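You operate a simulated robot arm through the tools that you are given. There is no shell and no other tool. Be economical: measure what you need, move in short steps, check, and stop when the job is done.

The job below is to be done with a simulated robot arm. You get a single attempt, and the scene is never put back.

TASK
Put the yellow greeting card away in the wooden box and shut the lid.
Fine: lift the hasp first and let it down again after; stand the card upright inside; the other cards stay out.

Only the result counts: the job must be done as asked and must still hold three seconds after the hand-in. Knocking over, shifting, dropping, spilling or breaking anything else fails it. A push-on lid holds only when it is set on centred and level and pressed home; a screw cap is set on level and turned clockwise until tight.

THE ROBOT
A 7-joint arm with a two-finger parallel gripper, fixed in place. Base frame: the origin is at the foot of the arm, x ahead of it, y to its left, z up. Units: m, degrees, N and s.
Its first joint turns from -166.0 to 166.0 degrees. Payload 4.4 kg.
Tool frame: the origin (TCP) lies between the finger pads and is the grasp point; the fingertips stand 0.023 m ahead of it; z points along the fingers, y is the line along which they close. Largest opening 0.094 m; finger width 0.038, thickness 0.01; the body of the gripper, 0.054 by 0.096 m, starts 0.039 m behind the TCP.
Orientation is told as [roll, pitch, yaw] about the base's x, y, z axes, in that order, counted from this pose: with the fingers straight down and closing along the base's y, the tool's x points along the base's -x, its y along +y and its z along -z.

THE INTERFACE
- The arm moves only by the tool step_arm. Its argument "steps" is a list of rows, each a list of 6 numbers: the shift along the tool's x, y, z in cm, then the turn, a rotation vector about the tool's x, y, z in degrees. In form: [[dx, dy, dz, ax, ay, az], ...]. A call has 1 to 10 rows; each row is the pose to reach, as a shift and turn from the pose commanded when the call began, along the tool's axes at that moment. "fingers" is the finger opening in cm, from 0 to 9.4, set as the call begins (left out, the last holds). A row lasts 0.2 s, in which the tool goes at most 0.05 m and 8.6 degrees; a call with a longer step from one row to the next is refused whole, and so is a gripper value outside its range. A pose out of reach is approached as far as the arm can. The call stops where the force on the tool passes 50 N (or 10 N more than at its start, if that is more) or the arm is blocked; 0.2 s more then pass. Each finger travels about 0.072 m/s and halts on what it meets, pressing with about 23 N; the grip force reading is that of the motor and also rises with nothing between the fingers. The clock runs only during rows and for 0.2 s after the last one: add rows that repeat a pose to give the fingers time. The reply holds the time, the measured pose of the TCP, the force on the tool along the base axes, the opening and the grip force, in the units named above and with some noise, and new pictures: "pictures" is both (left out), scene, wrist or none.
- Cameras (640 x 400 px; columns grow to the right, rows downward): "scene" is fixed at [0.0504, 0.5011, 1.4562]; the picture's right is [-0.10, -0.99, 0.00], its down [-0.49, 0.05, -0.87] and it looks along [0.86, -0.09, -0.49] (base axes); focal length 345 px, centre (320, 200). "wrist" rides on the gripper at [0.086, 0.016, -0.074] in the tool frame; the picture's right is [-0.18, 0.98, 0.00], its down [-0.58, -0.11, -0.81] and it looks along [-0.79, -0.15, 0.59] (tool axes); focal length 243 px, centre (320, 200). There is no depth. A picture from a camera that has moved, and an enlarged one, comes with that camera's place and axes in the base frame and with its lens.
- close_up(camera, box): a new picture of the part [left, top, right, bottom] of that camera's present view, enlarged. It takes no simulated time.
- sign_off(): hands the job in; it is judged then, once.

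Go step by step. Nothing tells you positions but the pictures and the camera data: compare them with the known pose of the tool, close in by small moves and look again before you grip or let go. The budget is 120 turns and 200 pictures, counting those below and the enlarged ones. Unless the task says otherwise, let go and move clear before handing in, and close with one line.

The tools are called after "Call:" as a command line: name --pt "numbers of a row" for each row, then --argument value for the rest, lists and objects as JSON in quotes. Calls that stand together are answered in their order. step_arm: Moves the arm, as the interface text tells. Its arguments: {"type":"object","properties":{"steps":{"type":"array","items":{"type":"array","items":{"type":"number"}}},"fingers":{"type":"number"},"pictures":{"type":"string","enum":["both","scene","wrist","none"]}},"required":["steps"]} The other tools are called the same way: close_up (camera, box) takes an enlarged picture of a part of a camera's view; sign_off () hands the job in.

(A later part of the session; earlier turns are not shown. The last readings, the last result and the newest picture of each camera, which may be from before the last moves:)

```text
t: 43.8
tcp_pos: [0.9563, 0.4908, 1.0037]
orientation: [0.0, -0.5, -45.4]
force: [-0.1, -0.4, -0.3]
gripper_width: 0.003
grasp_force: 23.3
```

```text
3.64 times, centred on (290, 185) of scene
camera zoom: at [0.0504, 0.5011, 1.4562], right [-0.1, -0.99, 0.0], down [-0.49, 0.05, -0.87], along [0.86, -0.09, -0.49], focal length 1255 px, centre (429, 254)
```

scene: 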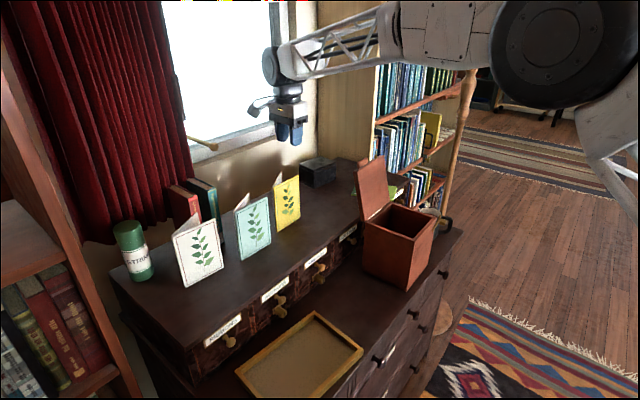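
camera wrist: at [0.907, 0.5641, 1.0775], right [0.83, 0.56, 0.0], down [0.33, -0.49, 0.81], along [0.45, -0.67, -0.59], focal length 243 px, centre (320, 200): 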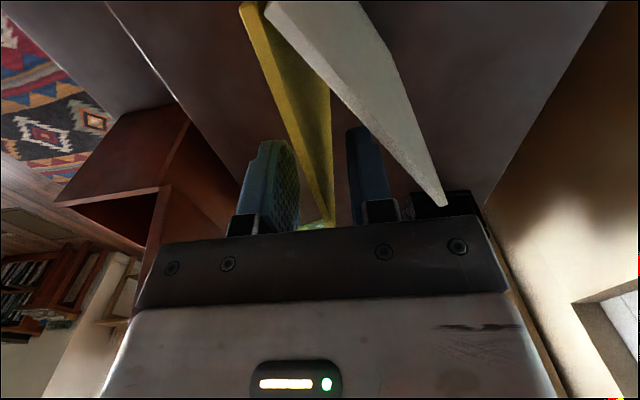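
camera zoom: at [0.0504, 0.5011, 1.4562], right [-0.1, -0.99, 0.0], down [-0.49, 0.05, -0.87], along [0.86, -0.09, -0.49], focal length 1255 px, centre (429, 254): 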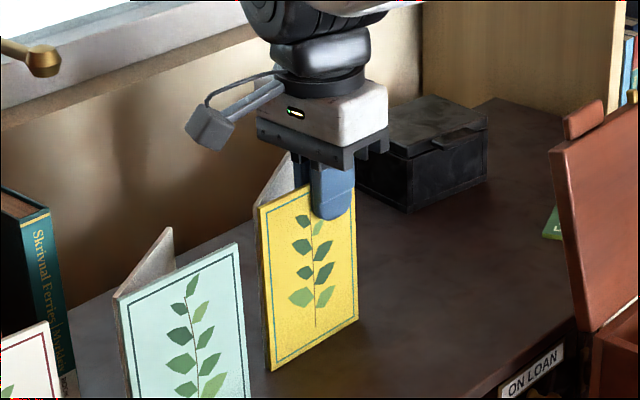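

The card is gripped (3 mm). I'll lift straight up, clear of the lid's height.

Call:
step_arm --pt "0 0 -1 0 0 0" --pt "0 0 -3 0 0 0" --pt "0 0 -7 0 0 0" --pt "0 0 -11 0 0 0" --pt "0 0 -15 0 0 0" --pt "0 0 -19 0 0 0" --pt "0 0 -23 0 0 0" --pt "0 0 -25 0 0 0" --pictures "both"

```text
t: 45.6
tcp_pos: [0.9544, 0.492, 1.2537]
orientation: [-0.1, -0.4, -45.5]
force: [-0.4, 0.2, 0.3]
gripper_width: 0.0026
grasp_force: 22.9
camera wrist: at [0.9058, 0.5652, 1.3267], right [0.83, 0.56, 0.0], down [0.33, -0.49, 0.81], along [0.45, -0.67, -0.59], focal length 243 px, centre (320, 200)
```

scene: 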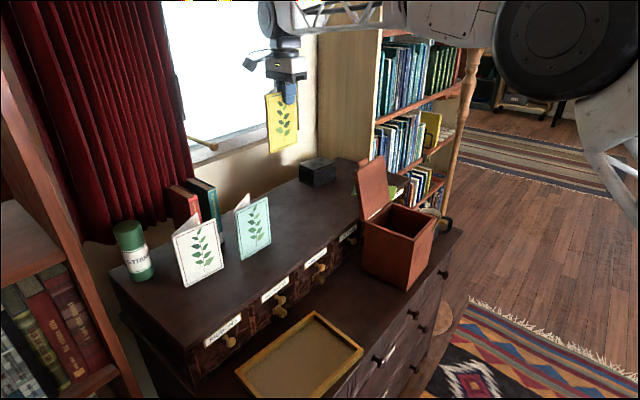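
wrist: 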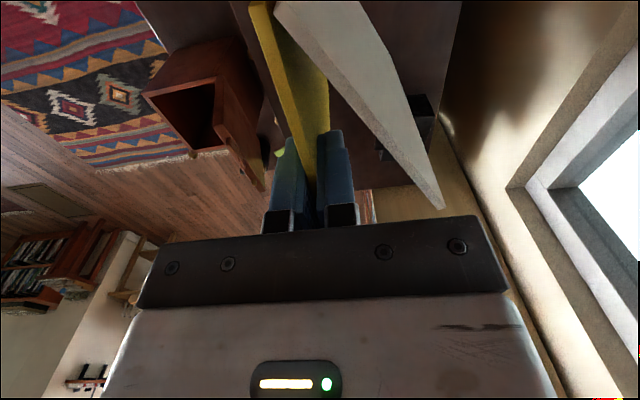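

The card hangs straight. I'll carry it over to the box.

Call:
step_arm --pt "-2.1 -3.4 0 0 0 0" --pt "-4.2 -6.9 0 0 0 0" --pt "-6.3 -10.3 0 0 0 0" --pt "-8.4 -13.8 0 0 0 0" --pt "-10.6 -17.2 0 0 0 0" --pt "-12.7 -20.7 0 0 0 0" --pt "-14.8 -24.1 0 0 0 0" --pt "-16.9 -27.6 0 0 0 0" --pt "-19 -31 0 0 0 0" --pictures "both"

Call:
close_up --camera "scene" --box '[340, 100, 480, 290]'

```text
t: 47.6
tcp_pos: [0.8657, 0.1393, 1.2559]
orientation: [0.0, -0.4, -45.5]
force: [0.6, -0.7, -0.3]
gripper_width: 0.0031
grasp_force: 23.5
camera wrist: at [0.8177, 0.2123, 1.3291], right [0.83, 0.56, 0.0], down [0.33, -0.49, 0.81], along [0.45, -0.67, -0.59], focal length 243 px, centre (320, 200)
```

scene: 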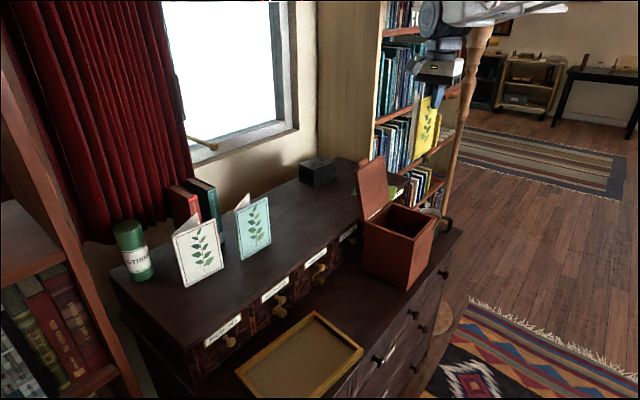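
wrist: 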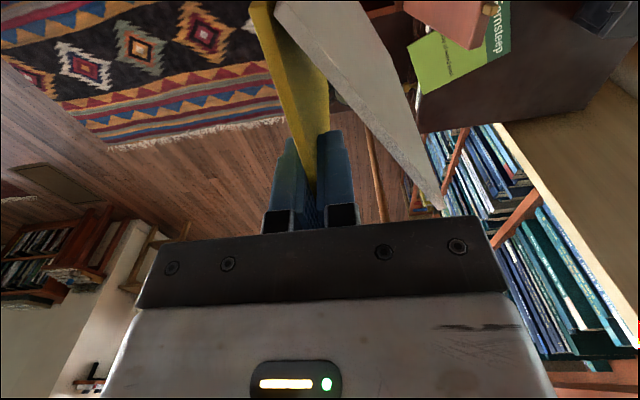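

```text
2.11 times, centred on (410, 195) of scene
camera zoom: at [0.0504, 0.5011, 1.4562], right [-0.1, -0.99, 0.0], down [-0.49, 0.05, -0.87], along [0.86, -0.09, -0.49], focal length 727 px, centre (130, 210)
```

zoom: 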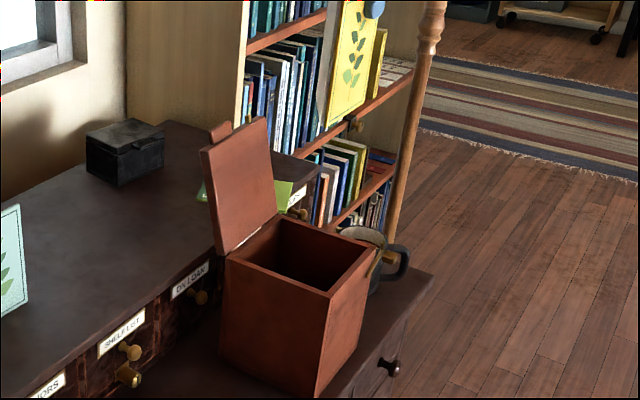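

The rim is confirmed at z ≈ 0.906 and the box centre at (0.873, 0.174). I'll lower until the card's bottom is just above the rim and check the alignment.

Call:
step_arm --pt "0 0 4 0 0 0" --pt "0 0 8 0 0 0" --pt "0 0 12 0 0 0" --pt "0 0 16 0 0 0" --pt "0 0 19.6 0 0 0" --pictures "wrist"

Call:
close_up --camera "scene" --box '[350, 130, 470, 250]'

```text
t: 48.8
tcp_pos: [0.8667, 0.1367, 1.059]
orientation: [0.0, -0.4, -45.6]
force: [-1.1, -0.2, -0.2]
gripper_width: 0.0029
grasp_force: 23.2
camera wrist: at [0.8184, 0.2117, 1.1333], right [0.83, 0.56, 0.0], down [0.32, -0.49, 0.81], along [0.45, -0.67, -0.59], focal length 243 px, centre (320, 200)
```

wrist: 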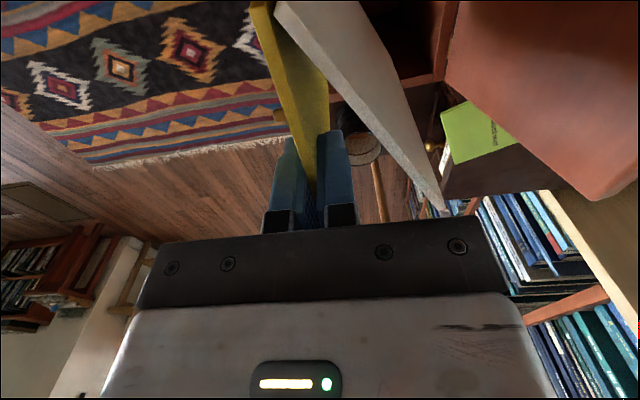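

```text
3.33 times, centred on (410, 190) of scene
camera zoom: at [0.0504, 0.5011, 1.4562], right [-0.1, -0.99, 0.0], down [-0.49, 0.05, -0.87], along [0.86, -0.09, -0.49], focal length 1151 px, centre (20, 233)
```

zoom: 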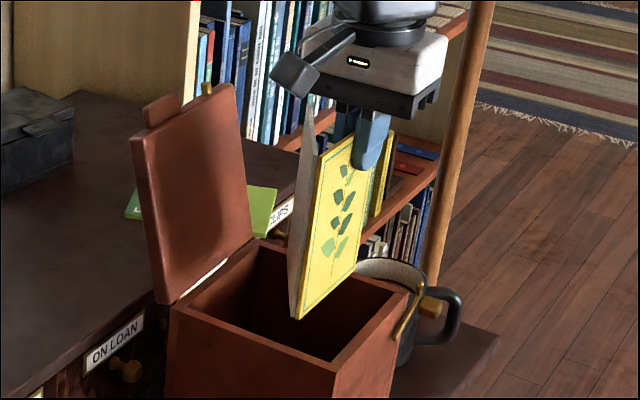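

The card is centred over the opening and parallel to the box walls. I'll lower it in.

Call:
step_arm --pt "0 0 3 0 0 0" --pt "0 0 6 0 0 0" --pt "0 0 9 0 0 0" --pt "0 0 12 0 0 0" --pt "0 0 14.5 0 0 0" --pictures "none"

Call:
close_up --camera "scene" --box '[350, 150, 470, 270]'

```text
t: 50.0
tcp_pos: [0.8675, 0.1387, 0.9137]
orientation: [0.0, -0.3, -45.5]
force: [-0.8, -0.4, 0.0]
gripper_width: 0.003
grasp_force: 23.2
```

```text
3.33 times, centred on (410, 210) of scene
camera zoom: at [0.0504, 0.5011, 1.4562], right [-0.1, -0.99, 0.0], down [-0.49, 0.05, -0.87], along [0.86, -0.09, -0.49], focal length 1151 px, centre (20, 167)
```

zoom: 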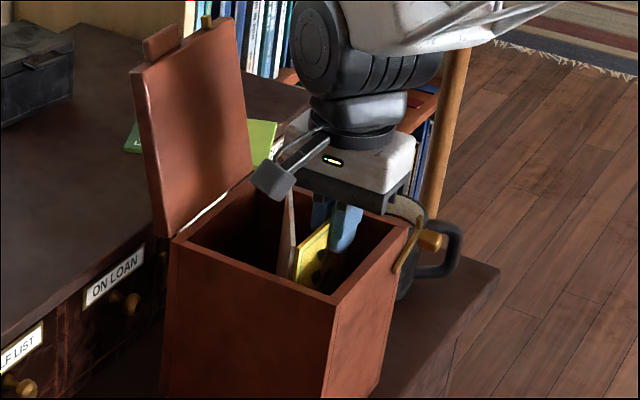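

It's going in cleanly. I'll finish the descent slowly.

Call:
step_arm --pt "0 0 0.8 0 0 0" --pt "0 0 1.6 0 0 0" --pt "0 0 2.4 0 0 0" --pt "0 0 3.2 0 0 0" --pt "0 0 3.6 0 0 0" --pt "0 0 3.9 0 0 0" --pictures "none"

Call:
close_up --camera "scene" --box '[350, 150, 470, 270]'

Call:
close_up --camera "wrist" --box '[120, 0, 520, 250]'

```text
t: 51.4
tcp_pos: [0.8685, 0.1371, 0.8754]
orientation: [0.0, -0.3, -45.6]
force: [0.3, -0.4, 0.3]
gripper_width: 0.0029
grasp_force: 22.9
```

```text
3.33 times, centred on (410, 210) of scene
camera zoom: at [0.0504, 0.5011, 1.4562], right [-0.1, -0.99, 0.0], down [-0.49, 0.05, -0.87], along [0.86, -0.09, -0.49], focal length 1151 px, centre (20, 167)
```

zoom: 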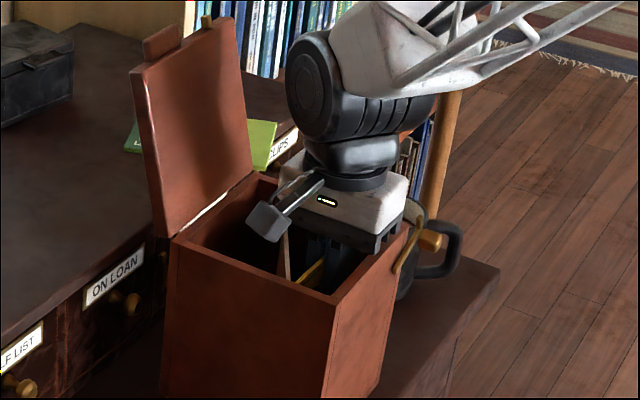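

```text
1.60 times, centred on (320, 125) of wrist
camera zoom: at [0.8197, 0.2107, 0.9486], right [0.83, 0.56, 0.0], down [0.33, -0.49, 0.81], along [0.45, -0.67, -0.59], focal length 388 px, centre (320, 320)
```

zoom: 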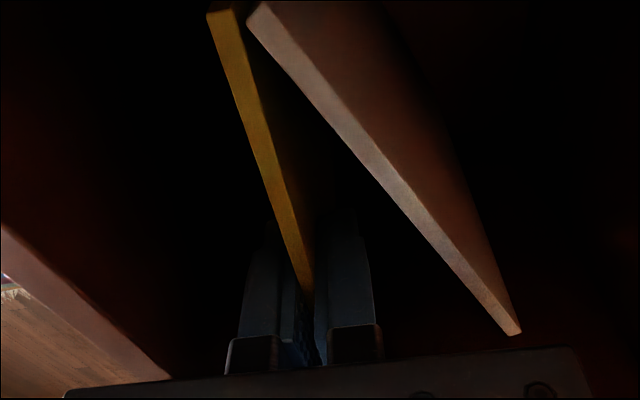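

No floor contact yet. I'll go a few more millimetres, watching the force.

Call:
step_arm --pt "0 0 0.15 0 0 0" --pt "0 0 0.3 0 0 0" --pt "0 0 0.45 0 0 0" --pt "0 0 0.55 0 0 0" --pictures "none"

```text
t: 52.4
tcp_pos: [0.8682, 0.1364, 0.871]
orientation: [-0.1, -0.4, -45.6]
force: [0.1, 0.1, -0.8]
gripper_width: 0.0028
grasp_force: 22.8
```

Still free, with the card's bottom only millimetres above the floor and the gripper body just above the rim. I'll release with a small opening.

Call:
step_arm --pt "0 0 0.15 0 0 0" --pt "0 0 0.15 0 0 0" --pt "0 0 0.15 0 0 0" --fingers 2.2 --pictures "none"

Call:
close_up --camera "wrist" --box '[120, 0, 520, 250]'

Call:
close_up --camera "scene" --box '[350, 150, 470, 270]'

```text
t: 53.2
tcp_pos: [0.8681, 0.1365, 0.8689]
orientation: [-0.1, -0.4, -45.6]
force: [0.1, -0.8, 0.2]
gripper_width: 0.022
grasp_force: 0.0
```

```text
1.60 times, centred on (320, 125) of wrist
camera zoom: at [0.8193, 0.2106, 0.9418], right [0.83, 0.56, 0.0], down [0.33, -0.49, 0.81], along [0.45, -0.67, -0.59], focal length 388 px, centre (320, 320)
```

zoom: 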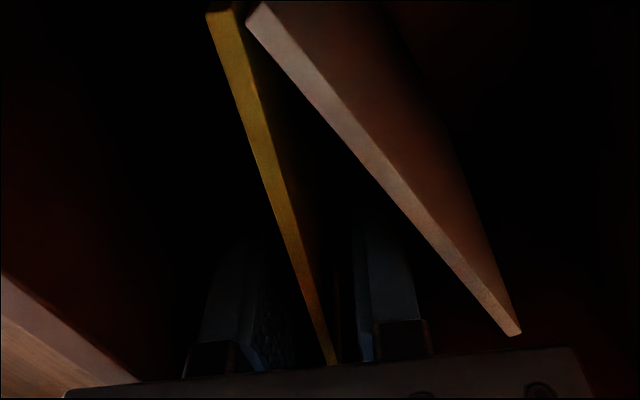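

```text
3.33 times, centred on (410, 210) of scene
camera zoom: at [0.0504, 0.5011, 1.4562], right [-0.1, -0.99, 0.0], down [-0.49, 0.05, -0.87], along [0.86, -0.09, -0.49], focal length 1151 px, centre (20, 167)
```

zoom: 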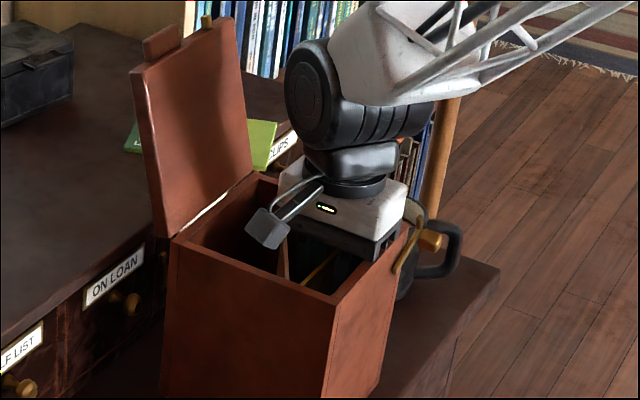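

The card is released and stands in the box. I'll withdraw straight up.

Call:
step_arm --pt "0 0 -1 0 0 0" --pt "0 0 -2 0 0 0" --pt "0 0 -4 0 0 0" --pt "0 0 -7 0 0 0" --pt "0 0 -11 0 0 0" --pt "0 0 -15 0 0 0" --pt "0 0 -19 0 0 0" --pt "0 0 -23 0 0 0" --pictures "wrist"

Call:
close_up --camera "scene" --box '[340, 150, 480, 290]'

```text
t: 55.0
tcp_pos: [0.8667, 0.138, 1.0972]
orientation: [0.0, -0.3, -45.5]
force: [-0.1, 0.4, -1.2]
gripper_width: 0.022
grasp_force: 0.1
camera wrist: at [0.8176, 0.2112, 1.1702], right [0.83, 0.56, 0.0], down [0.33, -0.49, 0.81], along [0.45, -0.67, -0.59], focal length 243 px, centre (320, 200)
```

wrist: 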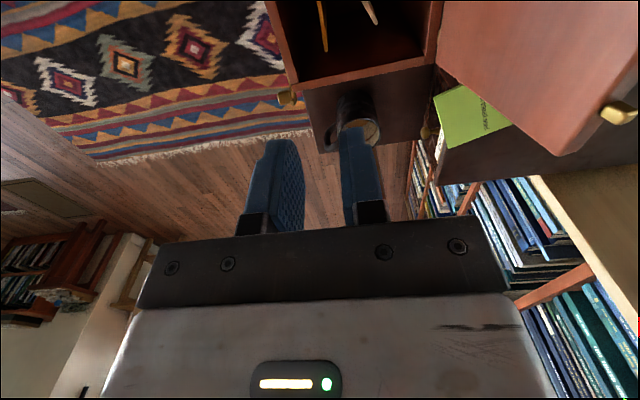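

```text
2.86 times, centred on (410, 220) of scene
camera zoom: at [0.0504, 0.5011, 1.4562], right [-0.1, -0.99, 0.0], down [-0.49, 0.05, -0.87], along [0.86, -0.09, -0.49], focal length 986 px, centre (63, 143)
```

zoom: 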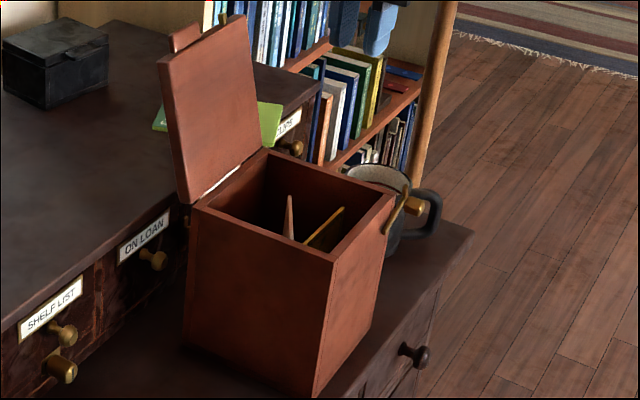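

The card stands upright inside, below the rim. To close the lid under control, I'll straddle its top edge at the tab with open fingers, then walk it forward and down. First I move above the tab.

Call:
step_arm --pt "0 0 -3.5 0 0 0" --pt "1.2 4.1 -3.5 0 0 0" --pt "2.4 8.2 -3.5 0 0 0" --pt "3.7 12.3 -3.5 0 0 0" --pt "4.9 16.3 -3.5 0 0 0" --pt "4.9 16.3 -3.5 0 0 0" --fingers 9.4 --pictures "wrist"

Call:
close_up --camera "scene" --box '[340, 110, 480, 250]'

```text
t: 56.4
tcp_pos: [0.9495, 0.2879, 1.1331]
orientation: [0.0, -0.2, -45.5]
force: [0.2, 0.9, -0.2]
gripper_width: 0.0942
grasp_force: 0.0
camera wrist: at [0.9007, 0.3618, 1.2069], right [0.83, 0.56, 0.0], down [0.33, -0.49, 0.81], along [0.45, -0.67, -0.59], focal length 243 px, centre (320, 200)
```

wrist: 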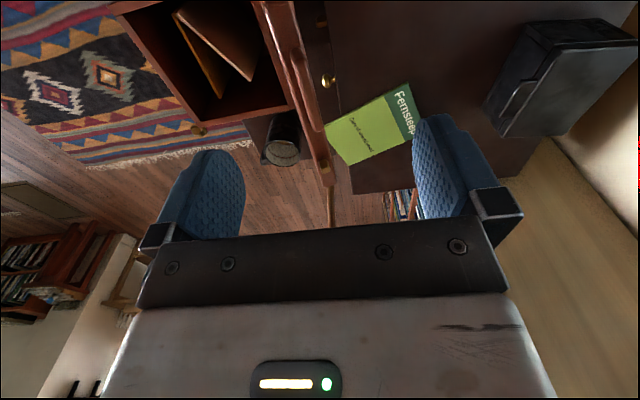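

```text
2.86 times, centred on (410, 180) of scene
camera zoom: at [0.0504, 0.5011, 1.4562], right [-0.1, -0.99, 0.0], down [-0.49, 0.05, -0.87], along [0.86, -0.09, -0.49], focal length 986 px, centre (63, 257)
```

zoom: 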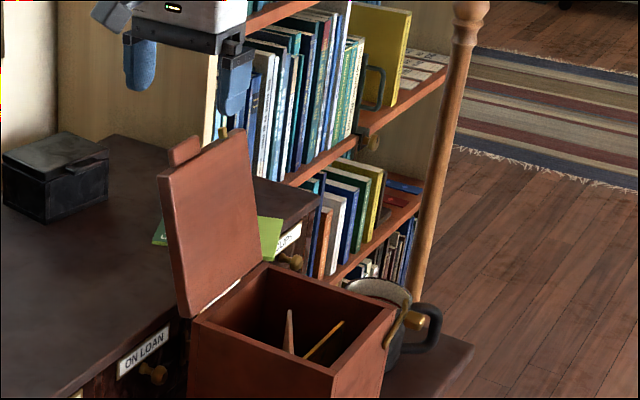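

The tab triangulates to about (0.9285, 0.289, 1.055). I'll shift to centre on it and descend to straddle the lid.

Call:
step_arm --pt "1.5 -1 1 0 0 0" --pt "1.5 -1 4 0 0 0" --pt "1.5 -1 7.5 0 0 0" --pt "1.5 -1 7.5 0 0 0" --pictures "wrist"

Call:
close_up --camera "scene" --box '[340, 110, 480, 250]'

```text
t: 57.4
tcp_pos: [0.9317, 0.2893, 1.058]
orientation: [0.0, -0.4, -45.6]
force: [0.9, 0.6, -0.6]
gripper_width: 0.0943
grasp_force: 0.0
camera wrist: at [0.883, 0.3644, 1.1309], right [0.83, 0.56, 0.0], down [0.33, -0.49, 0.81], along [0.45, -0.67, -0.59], focal length 243 px, centre (320, 200)
```

wrist: 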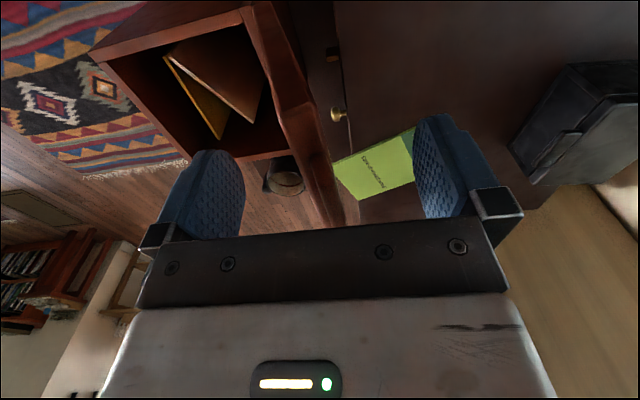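

```text
2.86 times, centred on (410, 180) of scene
camera zoom: at [0.0504, 0.5011, 1.4562], right [-0.1, -0.99, 0.0], down [-0.49, 0.05, -0.87], along [0.86, -0.09, -0.49], focal length 986 px, centre (63, 257)
```

zoom: 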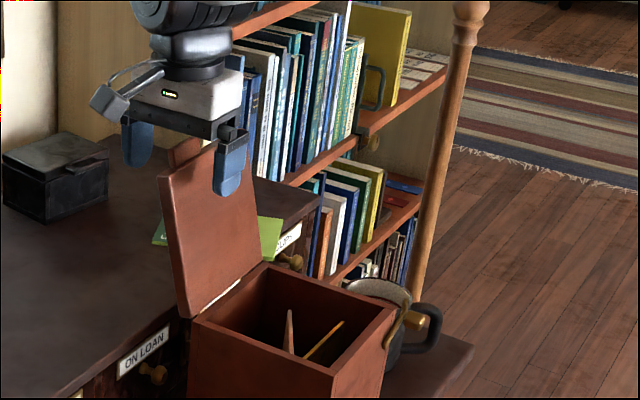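

The lid is between the fingers. Now I'll draw the lid forward with the rear finger.

Call:
step_arm --pt "0 -1.5 0 0 0 0" --pt "0 -3 0 0 0 0" --pt "0 -4.5 0 0 0 0" --pt "0 -5.7 0 0 0 0" --pt "0 -6.7 0 0 0 0" --pt "0 -7.7 0 0 0 0" --pt "0 -8.7 0.2 0 0 0" --pictures "wrist"

Call:
close_up --camera "scene" --box '[340, 130, 480, 270]'

```text
t: 59.0
tcp_pos: [0.8693, 0.2288, 1.0561]
orientation: [0.0, -0.4, -45.5]
force: [0.5, -0.3, 0.3]
gripper_width: 0.0941
grasp_force: 0.1
camera wrist: at [0.821, 0.3034, 1.1295], right [0.83, 0.56, 0.0], down [0.33, -0.49, 0.81], along [0.45, -0.67, -0.59], focal length 243 px, centre (320, 200)
```

wrist: 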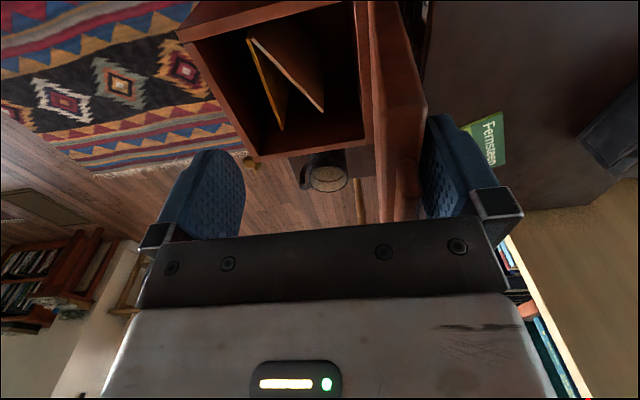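

```text
2.86 times, centred on (410, 200) of scene
camera zoom: at [0.0504, 0.5011, 1.4562], right [-0.1, -0.99, 0.0], down [-0.49, 0.05, -0.87], along [0.86, -0.09, -0.49], focal length 986 px, centre (63, 200)
```

zoom: 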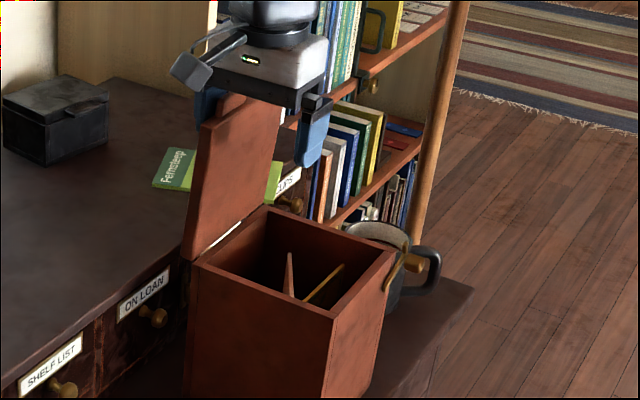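

The lid is now about vertical and following the rear finger. I'll continue.

Call:
step_arm --pt "0 -0.7 0 0 0 0" --pt "0 -1.4 0 0 0 0" --pt "0 -2.1 0 0 0 0" --pt "0 -2.8 0 0 0 0" --pt "0 -2.8 0 0 0 0" --pictures "wrist"

Call:
close_up --camera "scene" --box '[340, 130, 480, 270]'

```text
t: 60.2
tcp_pos: [0.8501, 0.2101, 1.056]
orientation: [-0.1, -0.4, -45.6]
force: [-4.9, -5.1, 5.9]
gripper_width: 0.0942
grasp_force: 0.1
camera wrist: at [0.801, 0.2834, 1.1301], right [0.83, 0.56, 0.0], down [0.33, -0.49, 0.81], along [0.45, -0.67, -0.59], focal length 243 px, centre (320, 200)
```

wrist: 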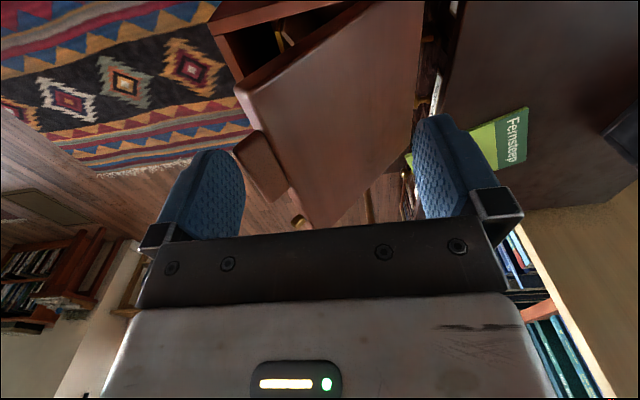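

```text
2.86 times, centred on (410, 200) of scene
camera zoom: at [0.0504, 0.5011, 1.4562], right [-0.1, -0.99, 0.0], down [-0.49, 0.05, -0.87], along [0.86, -0.09, -0.49], focal length 986 px, centre (63, 200)
```

zoom: 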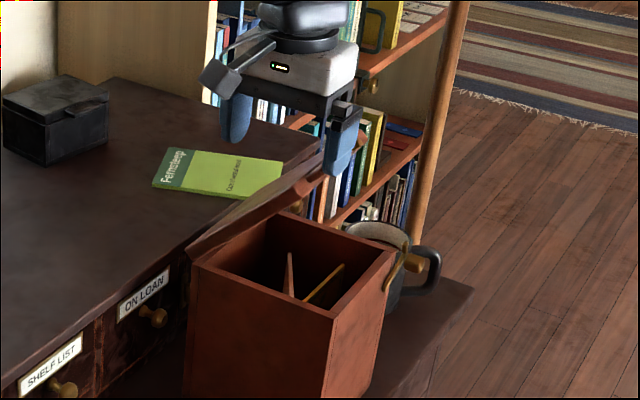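

The lid rests on the front finger at about 50°. I'll walk it down, forward and lower in steps.

Call:
step_arm --pt "0 -0.8 1.2 0 0 0" --pt "0 -1.6 2.2 0 0 0" --pt "0 -2.5 3 0 0 0" --pt "0 -3.5 4.1 0 0 0" --pt "0 -4.5 5.1 0 0 0" --pictures "wrist"

Call:
close_up --camera "scene" --box '[340, 130, 480, 270]'

```text
t: 61.4
tcp_pos: [0.8176, 0.1774, 1.0033]
orientation: [0.0, -0.4, -45.6]
force: [-0.1, -0.1, 0.4]
gripper_width: 0.0938
grasp_force: 0.0
camera wrist: at [0.7695, 0.252, 1.0777], right [0.83, 0.56, 0.0], down [0.33, -0.49, 0.81], along [0.45, -0.67, -0.59], focal length 243 px, centre (320, 200)
```

wrist: 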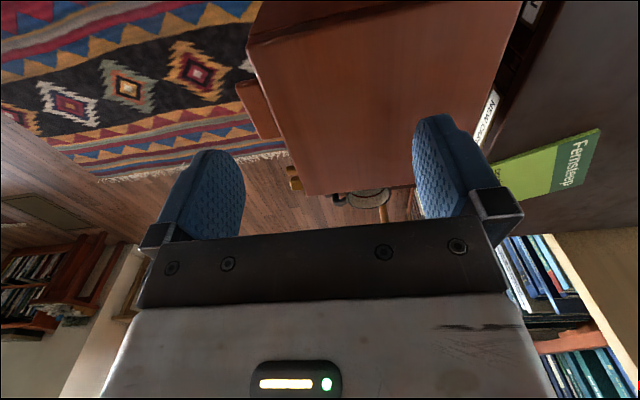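

```text
2.86 times, centred on (410, 200) of scene
camera zoom: at [0.0504, 0.5011, 1.4562], right [-0.1, -0.99, 0.0], down [-0.49, 0.05, -0.87], along [0.86, -0.09, -0.49], focal length 986 px, centre (63, 200)
```

zoom: 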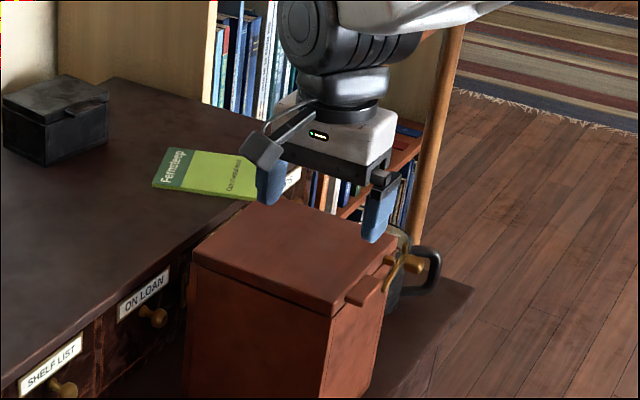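

The lid is shut. I'll raise clear and inspect the lid seam and hook position.

Call:
step_arm --pt "0 0 -4 0 0 0" --pt "0 0 -8 0 0 0" --pt "-2 -4 -8 0 0 -8.5" --pt "-2 -8 -8 0 0 -17" --pt "-2 -10 -8 0 0 -25.5" --pt "-2 -12 -8 0 0 -34" --pt "-2 -12 -8 0 0 -42.5" --pt "-2 -12 -8 0 0 -51" --pt "-2 -12 -8 0 0 -59.5" --pt "-2 -12 -8 0 0 -68" --fingers 0 --pictures "wrist"

Call:
close_up --camera "scene" --box '[350, 180, 470, 300]'

Call:
close_up --camera "scene" --box '[400, 205, 460, 245]'

```text
t: 63.6
tcp_pos: [0.7454, 0.0813, 1.086]
orientation: [-0.4, -0.1, 22.6]
force: [0.1, -0.4, 0.3]
gripper_width: 0.0
grasp_force: 23.3
camera wrist: at [0.6597, 0.0626, 1.1593], right [-0.21, 0.98, -0.01], down [0.58, 0.13, 0.81], along [0.79, 0.16, -0.59], focal length 243 px, centre (320, 200)
```

wrist: 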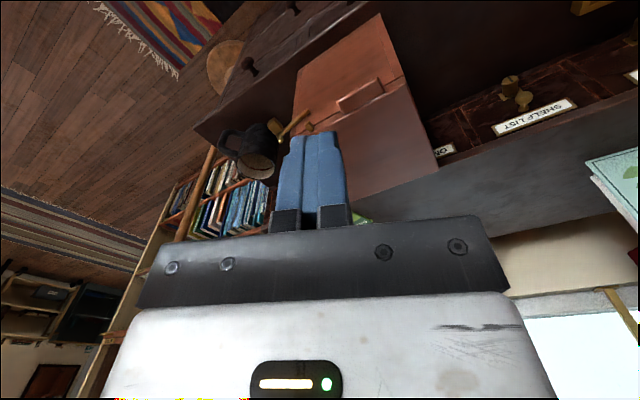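

```text
3.33 times, centred on (410, 240) of scene
camera zoom: at [0.0504, 0.5011, 1.4562], right [-0.1, -0.99, 0.0], down [-0.49, 0.05, -0.87], along [0.86, -0.09, -0.49], focal length 1151 px, centre (20, 67)
```

zoom: 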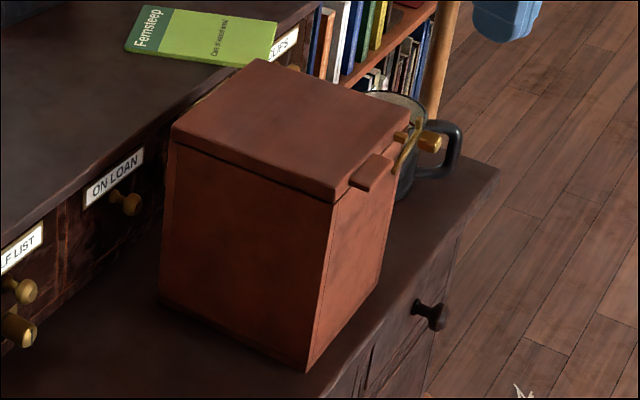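

```text
10.00 times, centred on (430, 225) of scene
camera zoom: at [0.0504, 0.5011, 1.4562], right [-0.1, -0.99, 0.0], down [-0.49, 0.05, -0.87], along [0.86, -0.09, -0.49], focal length 3452 px, centre (-780, -50)
```

zoom: 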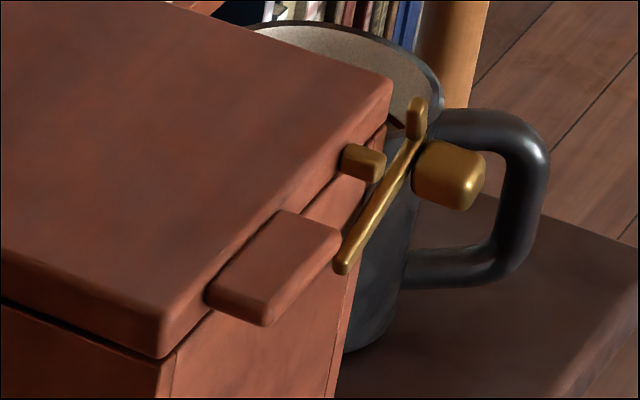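

The lid is down and the hook is still aside, with its knob at about (0.877, 0.043, 0.885). I'll go to the knob's right side to push it back left and up over the keeper.

Call:
step_arm --pt "-2.1 -2.4 0 0 0 -5.4" --pt "-4.2 -4.8 0 0 0 -10.7" --pt "-6.4 -7.2 2 0 0 -16" --pt "-8.5 -9.6 5 0 0 -21.4" --pt "-10.6 -11.9 8 0 0 -21.4" --pt "-10.6 -11.9 8.5 0 0 -21.4" --pictures "wrist"

Call:
close_up --camera "scene" --box '[400, 185, 480, 245]'

Call:
close_up --camera "wrist" --box '[240, 40, 480, 200]'

```text
t: 65.0
tcp_pos: [0.891, 0.0105, 1.0015]
orientation: [-0.4, 0.0, 43.9]
force: [0.2, -0.5, 0.1]
gripper_width: 0.0
grasp_force: 23.5
camera wrist: at [0.8169, -0.0373, 1.075], right [-0.55, 0.84, -0.01], down [0.49, 0.33, 0.81], along [0.68, 0.44, -0.59], focal length 243 px, centre (320, 200)
```

wrist: 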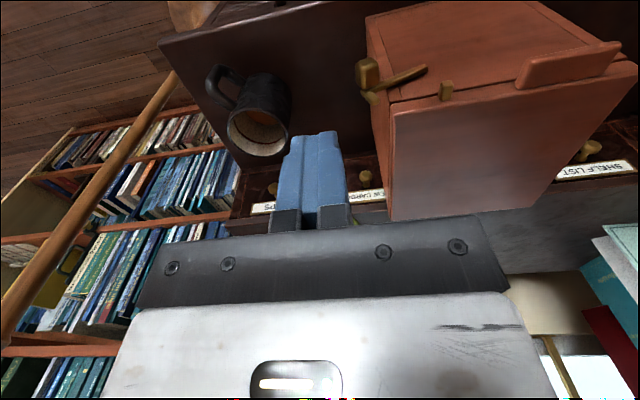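

```text
6.67 times, centred on (440, 215) of scene
camera zoom: at [0.0504, 0.5011, 1.4562], right [-0.1, -0.99, 0.0], down [-0.49, 0.05, -0.87], along [0.86, -0.09, -0.49], focal length 2301 px, centre (-480, 100)
```

zoom: 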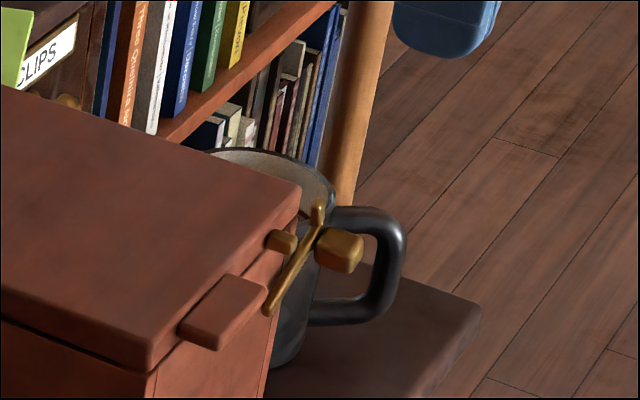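

```text
2.50 times, centred on (360, 120) of wrist
camera zoom: at [0.8169, -0.0373, 1.075], right [-0.55, 0.84, -0.01], down [0.49, 0.33, 0.81], along [0.68, 0.44, -0.59], focal length 606 px, centre (220, 400)
```

zoom: 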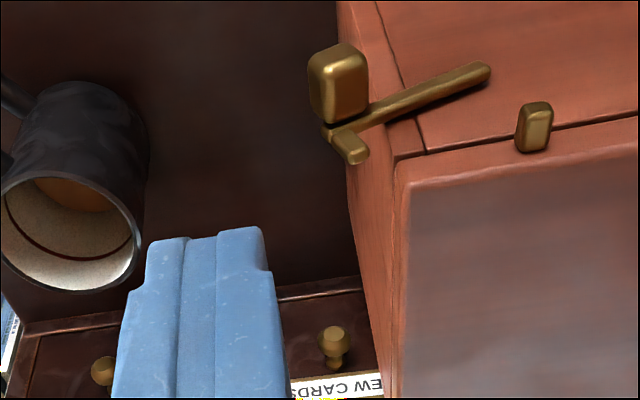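

The knob's position is confirmed, and the fingers are about 3.4 cm to its right. I'll descend beside it.

Call:
step_arm --pt "0 0 4 0 0 0" --pt "0 0 8 0 0 0" --pt "0 0 10.8 0 0 0" --pictures "none"

Call:
close_up --camera "scene" --box '[400, 185, 480, 245]'

Call:
close_up --camera "wrist" --box '[240, 40, 480, 200]'

```text
t: 65.8
tcp_pos: [0.8891, 0.0101, 0.8931]
orientation: [-0.3, -0.2, 43.9]
force: [0.5, 0.2, 0.4]
gripper_width: 0.0
grasp_force: 23.0
```

```text
6.67 times, centred on (440, 215) of scene
camera zoom: at [0.0504, 0.5011, 1.4562], right [-0.1, -0.99, 0.0], down [-0.49, 0.05, -0.87], along [0.86, -0.09, -0.49], focal length 2301 px, centre (-480, 100)
```

zoom: 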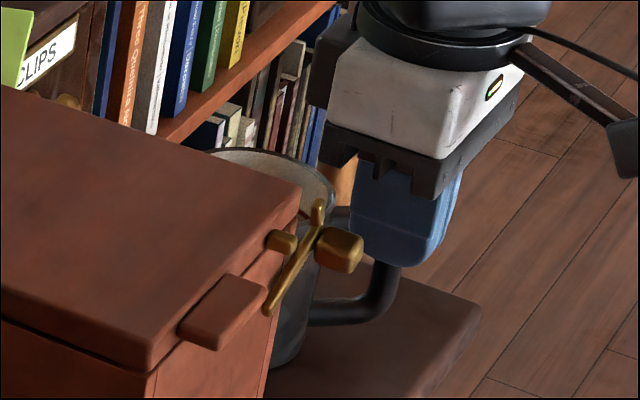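

```text
2.50 times, centred on (360, 120) of wrist
camera zoom: at [0.8166, -0.0375, 0.9671], right [-0.55, 0.84, -0.01], down [0.49, 0.33, 0.81], along [0.68, 0.44, -0.59], focal length 606 px, centre (220, 400)
```

zoom: 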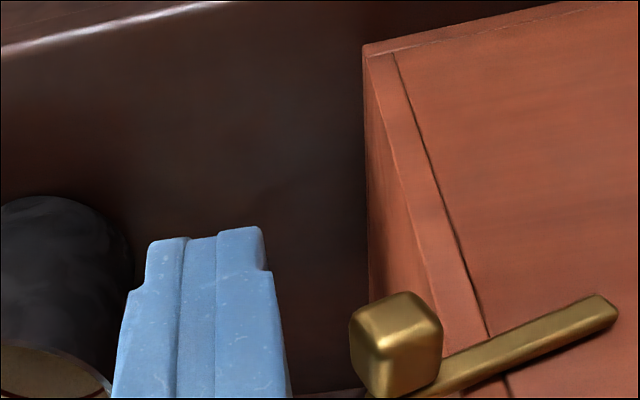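

Call:
step_arm --pt "0 0.8 0 0 0 0" --pt "0 1.5 0 0 0 0" --pt "0 2.1 -0.2 0 0 0" --pt "0 2.7 -0.5 0 0 0" --pt "0 3.3 -0.8 0 0 0" --pt "0 3.9 -1.1 0 0 0" --pt "0 4.4 -1.3 0 0 0" --pictures "none"

Call:
close_up --camera "scene" --box '[400, 185, 480, 245]'

Call:
close_up --camera "wrist" --box '[240, 40, 480, 200]'

```text
t: 67.4
tcp_pos: [0.8597, 0.0424, 0.9057]
orientation: [-0.3, 0.0, 43.9]
force: [2.4, -5.7, 2.1]
gripper_width: 0.0
grasp_force: 22.3
```

```text
6.67 times, centred on (440, 215) of scene
camera zoom: at [0.0504, 0.5011, 1.4562], right [-0.1, -0.99, 0.0], down [-0.49, 0.05, -0.87], along [0.86, -0.09, -0.49], focal length 2301 px, centre (-480, 100)
```

zoom: 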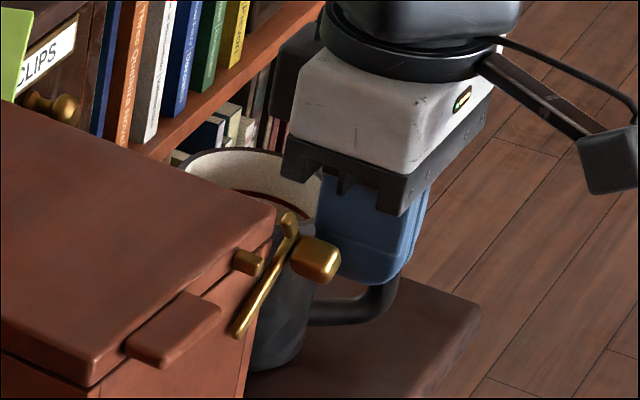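

```text
2.50 times, centred on (360, 120) of wrist
camera zoom: at [0.7864, -0.0059, 0.9801], right [-0.55, 0.84, -0.01], down [0.49, 0.33, 0.81], along [0.68, 0.44, -0.59], focal length 606 px, centre (220, 400)
```

zoom: 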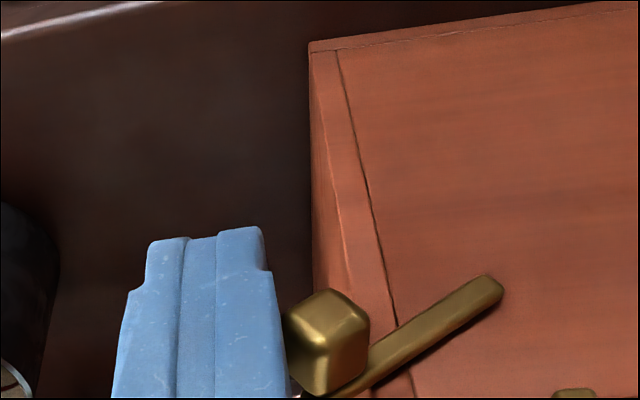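

The low lateral push was sliding the box rather than turning the hook, because the lever arm is short there. Lifting the knob from below will use a better lever, with the fingers pointing at the box face. I'll back out and re-stage.

Call:
step_arm --pt "0 -0.8 0 0 0 0" --pt "1.5 -0.8 -1 0 0 0" --pt "4.5 0 -1 0 0 0" --pt "7.5 1.8 -1 0 0 0" --pictures "none"

Call:
step_arm --pt "0 0 0.5 0 -8.5 0" --pt "0 0 1 0 -17 0" --pt "0 0 1.7 0 -25.5 0" --pt "0 0 2.4 0 -34 0" --pt "0 0 3.2 0 -42.5 0" --pt "0 0 4 0 -51 0" --pt "0 0 4.8 0 -59.5 0" --pt "0.3 0 5.4 0 -68 0" --pt "0.6 0 5.7 0 -76.5 0" --pt "0.8 0 5.8 0 -85 0" --pictures "wrist"

Call:
close_up --camera "scene" --box '[390, 190, 470, 250]'

Call:
close_up --camera "wrist" --box '[240, 40, 480, 200]'

```text
t: 68.4
tcp_pos: [0.7918, 0.003, 0.916]
orientation: [-0.5, -0.1, 44.0]
force: [-0.1, 0.2, 0.2]
gripper_width: 0.0002
grasp_force: 23.6
```

```text
t: 70.6
tcp_pos: [0.7871, -0.0038, 0.857]
orientation: [-5.1, -85.1, 49.0]
force: [-0.1, -0.7, 0.9]
gripper_width: 0.0
grasp_force: 23.0
camera wrist: at [0.7183, -0.0479, 0.7775], right [-0.67, 0.72, 0.18], down [-0.47, -0.6, 0.65], along [0.57, 0.35, 0.74], focal length 243 px, centre (320, 200)
```

wrist: 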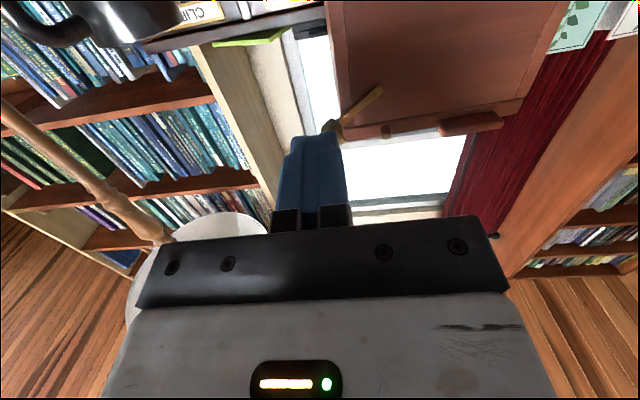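

```text
6.67 times, centred on (430, 220) of scene
camera zoom: at [0.0504, 0.5011, 1.4562], right [-0.1, -0.99, 0.0], down [-0.49, 0.05, -0.87], along [0.86, -0.09, -0.49], focal length 2301 px, centre (-413, 67)
```

zoom: 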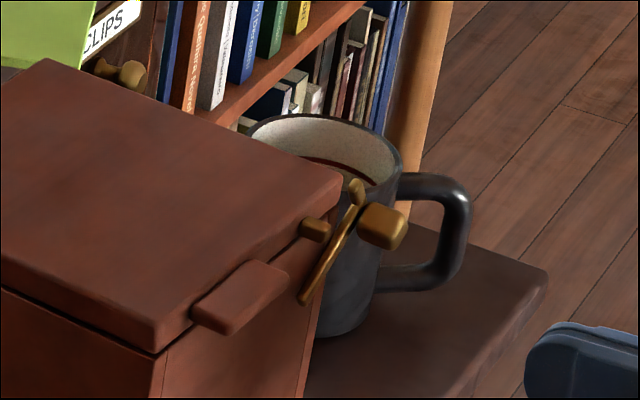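

```text
2.50 times, centred on (360, 120) of wrist
camera zoom: at [0.7183, -0.0479, 0.7775], right [-0.67, 0.72, 0.18], down [-0.47, -0.6, 0.65], along [0.57, 0.35, 0.74], focal length 606 px, centre (220, 400)
```

zoom: 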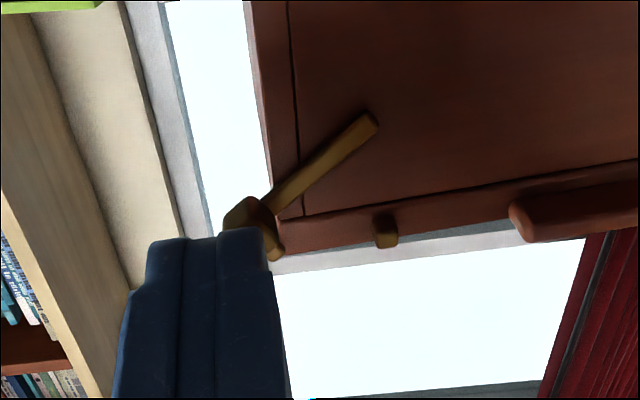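

The finger is aligned below the knob, at (0.856, 0.064, 0.894). I'll go in under it and then lift along its arc, up and left.

Call:
step_arm --pt "-0.3 0 4 0 0 0" --pt "-0.65 0 7.8 0 0 0" --pt "-1.1 0 7.8 0 0 0" --pt "-1.6 0.1 7.8 0 0 0" --pt "-2.0 0.4 7.8 0 0 0" --pt "-2.4 0.8 7.8 0 0 0" --pt "-2.7 1.2 7.8 0 0 0" --pictures "none"

Call:
close_up --camera "scene" --box '[390, 190, 470, 250]'

Call:
close_up --camera "wrist" --box '[240, 40, 480, 200]'

```text
t: 72.2
tcp_pos: [0.8365, 0.0615, 0.878]
orientation: [-4.3, -85.0, 48.3]
force: [-1.0, 0.3, 0.1]
gripper_width: 0.0003
grasp_force: 22.9
```

```text
6.67 times, centred on (430, 220) of scene
camera zoom: at [0.0504, 0.5011, 1.4562], right [-0.1, -0.99, 0.0], down [-0.49, 0.05, -0.87], along [0.86, -0.09, -0.49], focal length 2301 px, centre (-413, 67)
```

zoom: 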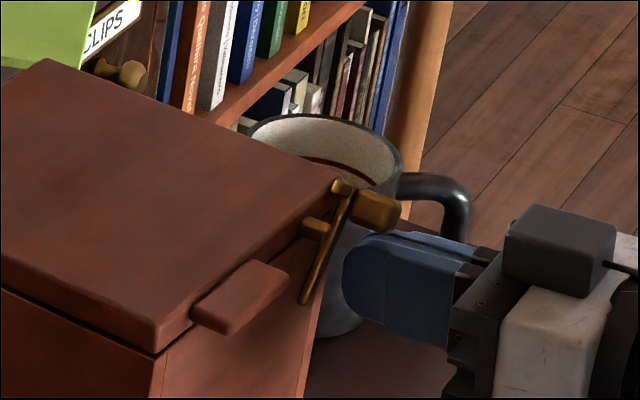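

```text
2.50 times, centred on (360, 120) of wrist
camera zoom: at [0.7675, 0.0165, 0.7978], right [-0.67, 0.72, 0.18], down [-0.47, -0.6, 0.65], along [0.57, 0.35, 0.74], focal length 606 px, centre (220, 400)
```

zoom: 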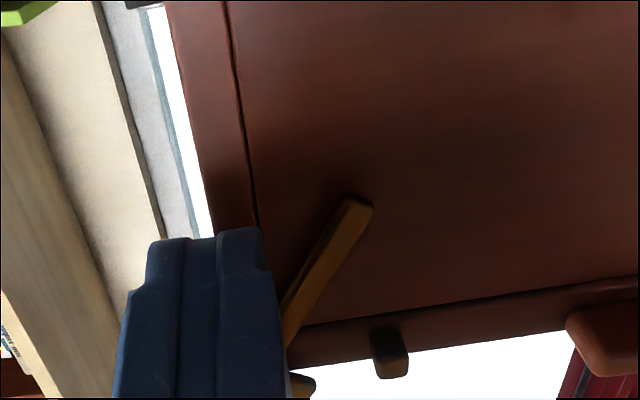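

The hook turns freely with this lift and the box stays put. I'll continue along the arc.

Call:
step_arm --pt "-0.25 0.4 0 0 0 0" --pt "-0.45 0.8 0 0 0 0" --pt "-0.6 1.2 0 0 0 0" --pictures "none"

Call:
close_up --camera "scene" --box '[390, 190, 470, 250]'

Call:
close_up --camera "wrist" --box '[240, 40, 480, 200]'

```text
t: 73.0
tcp_pos: [0.8294, 0.0693, 0.8839]
orientation: [-4.5, -85.1, 48.3]
force: [-0.4, 0.8, 0.4]
gripper_width: 0.0005
grasp_force: 22.8
```

```text
6.67 times, centred on (430, 220) of scene
camera zoom: at [0.0504, 0.5011, 1.4562], right [-0.1, -0.99, 0.0], down [-0.49, 0.05, -0.87], along [0.86, -0.09, -0.49], focal length 2301 px, centre (-413, 67)
```

zoom: 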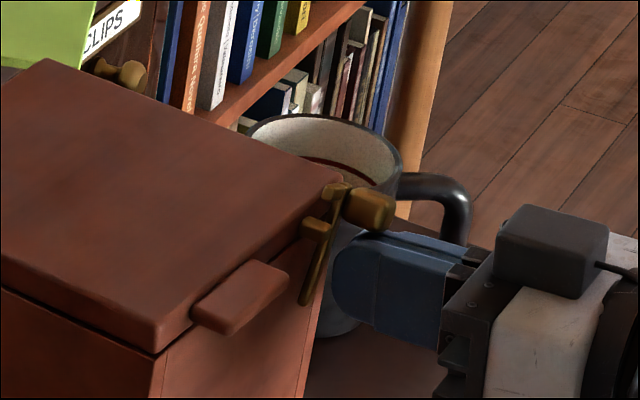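

```text
2.50 times, centred on (360, 120) of wrist
camera zoom: at [0.7594, 0.0252, 0.8036], right [-0.67, 0.72, 0.18], down [-0.47, -0.6, 0.65], along [0.57, 0.35, 0.74], focal length 606 px, centre (220, 400)
```

zoom: 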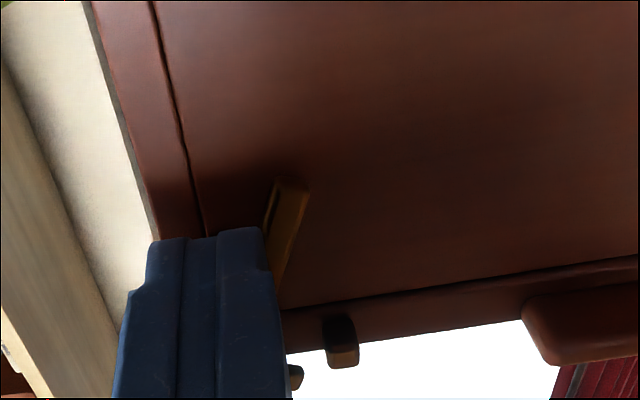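

The hook is about 17° from closed. I'll drop slightly, go to the knob's right side at its height, and push it home to the left.

Call:
step_arm --pt "0.8 0 0 0 0 0" --pt "0.8 -1.3 0 0 0 0" --pt "0.8 -2.7 0 0 0 0" --pt "-0.7 -2.7 0 0 0 0" --pt "-2.2 -2.7 0 0 0 0" --pt "-2.2 -1.9 0 0 0 0" --pt "-2.2 -1.4 0 0 0 0" --pictures "none"

Call:
close_up --camera "scene" --box '[390, 190, 470, 250]'

Call:
close_up --camera "wrist" --box '[240, 40, 480, 200]'

```text
t: 74.6
tcp_pos: [0.8397, 0.0609, 0.907]
orientation: [-4.4, -85.0, 48.3]
force: [0.6, -0.1, 1.4]
gripper_width: 0.0
grasp_force: 23.3
```

```text
6.67 times, centred on (430, 220) of scene
camera zoom: at [0.0504, 0.5011, 1.4562], right [-0.1, -0.99, 0.0], down [-0.49, 0.05, -0.87], along [0.86, -0.09, -0.49], focal length 2301 px, centre (-413, 67)
```

zoom: 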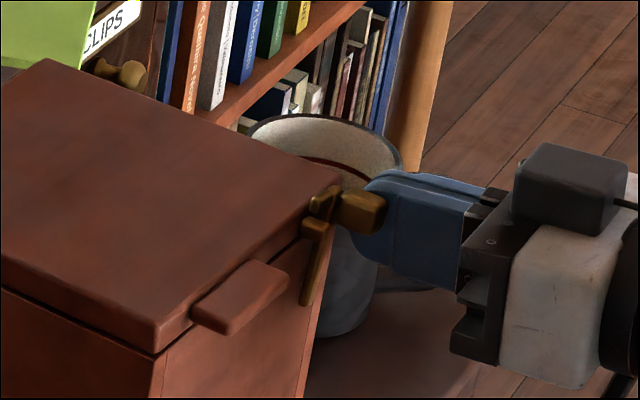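

```text
2.50 times, centred on (360, 120) of wrist
camera zoom: at [0.7705, 0.0166, 0.826], right [-0.67, 0.72, 0.18], down [-0.47, -0.6, 0.65], along [0.57, 0.35, 0.74], focal length 606 px, centre (220, 400)
```

zoom: 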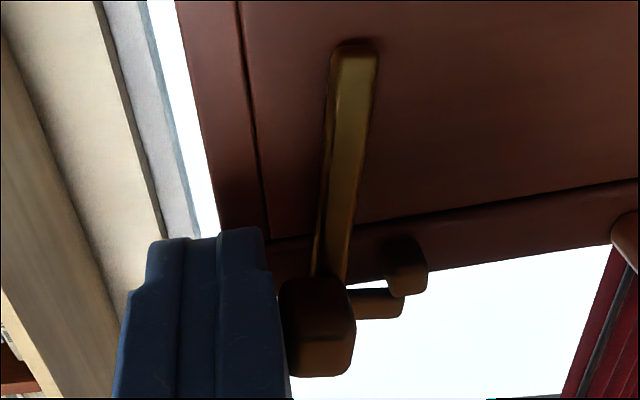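

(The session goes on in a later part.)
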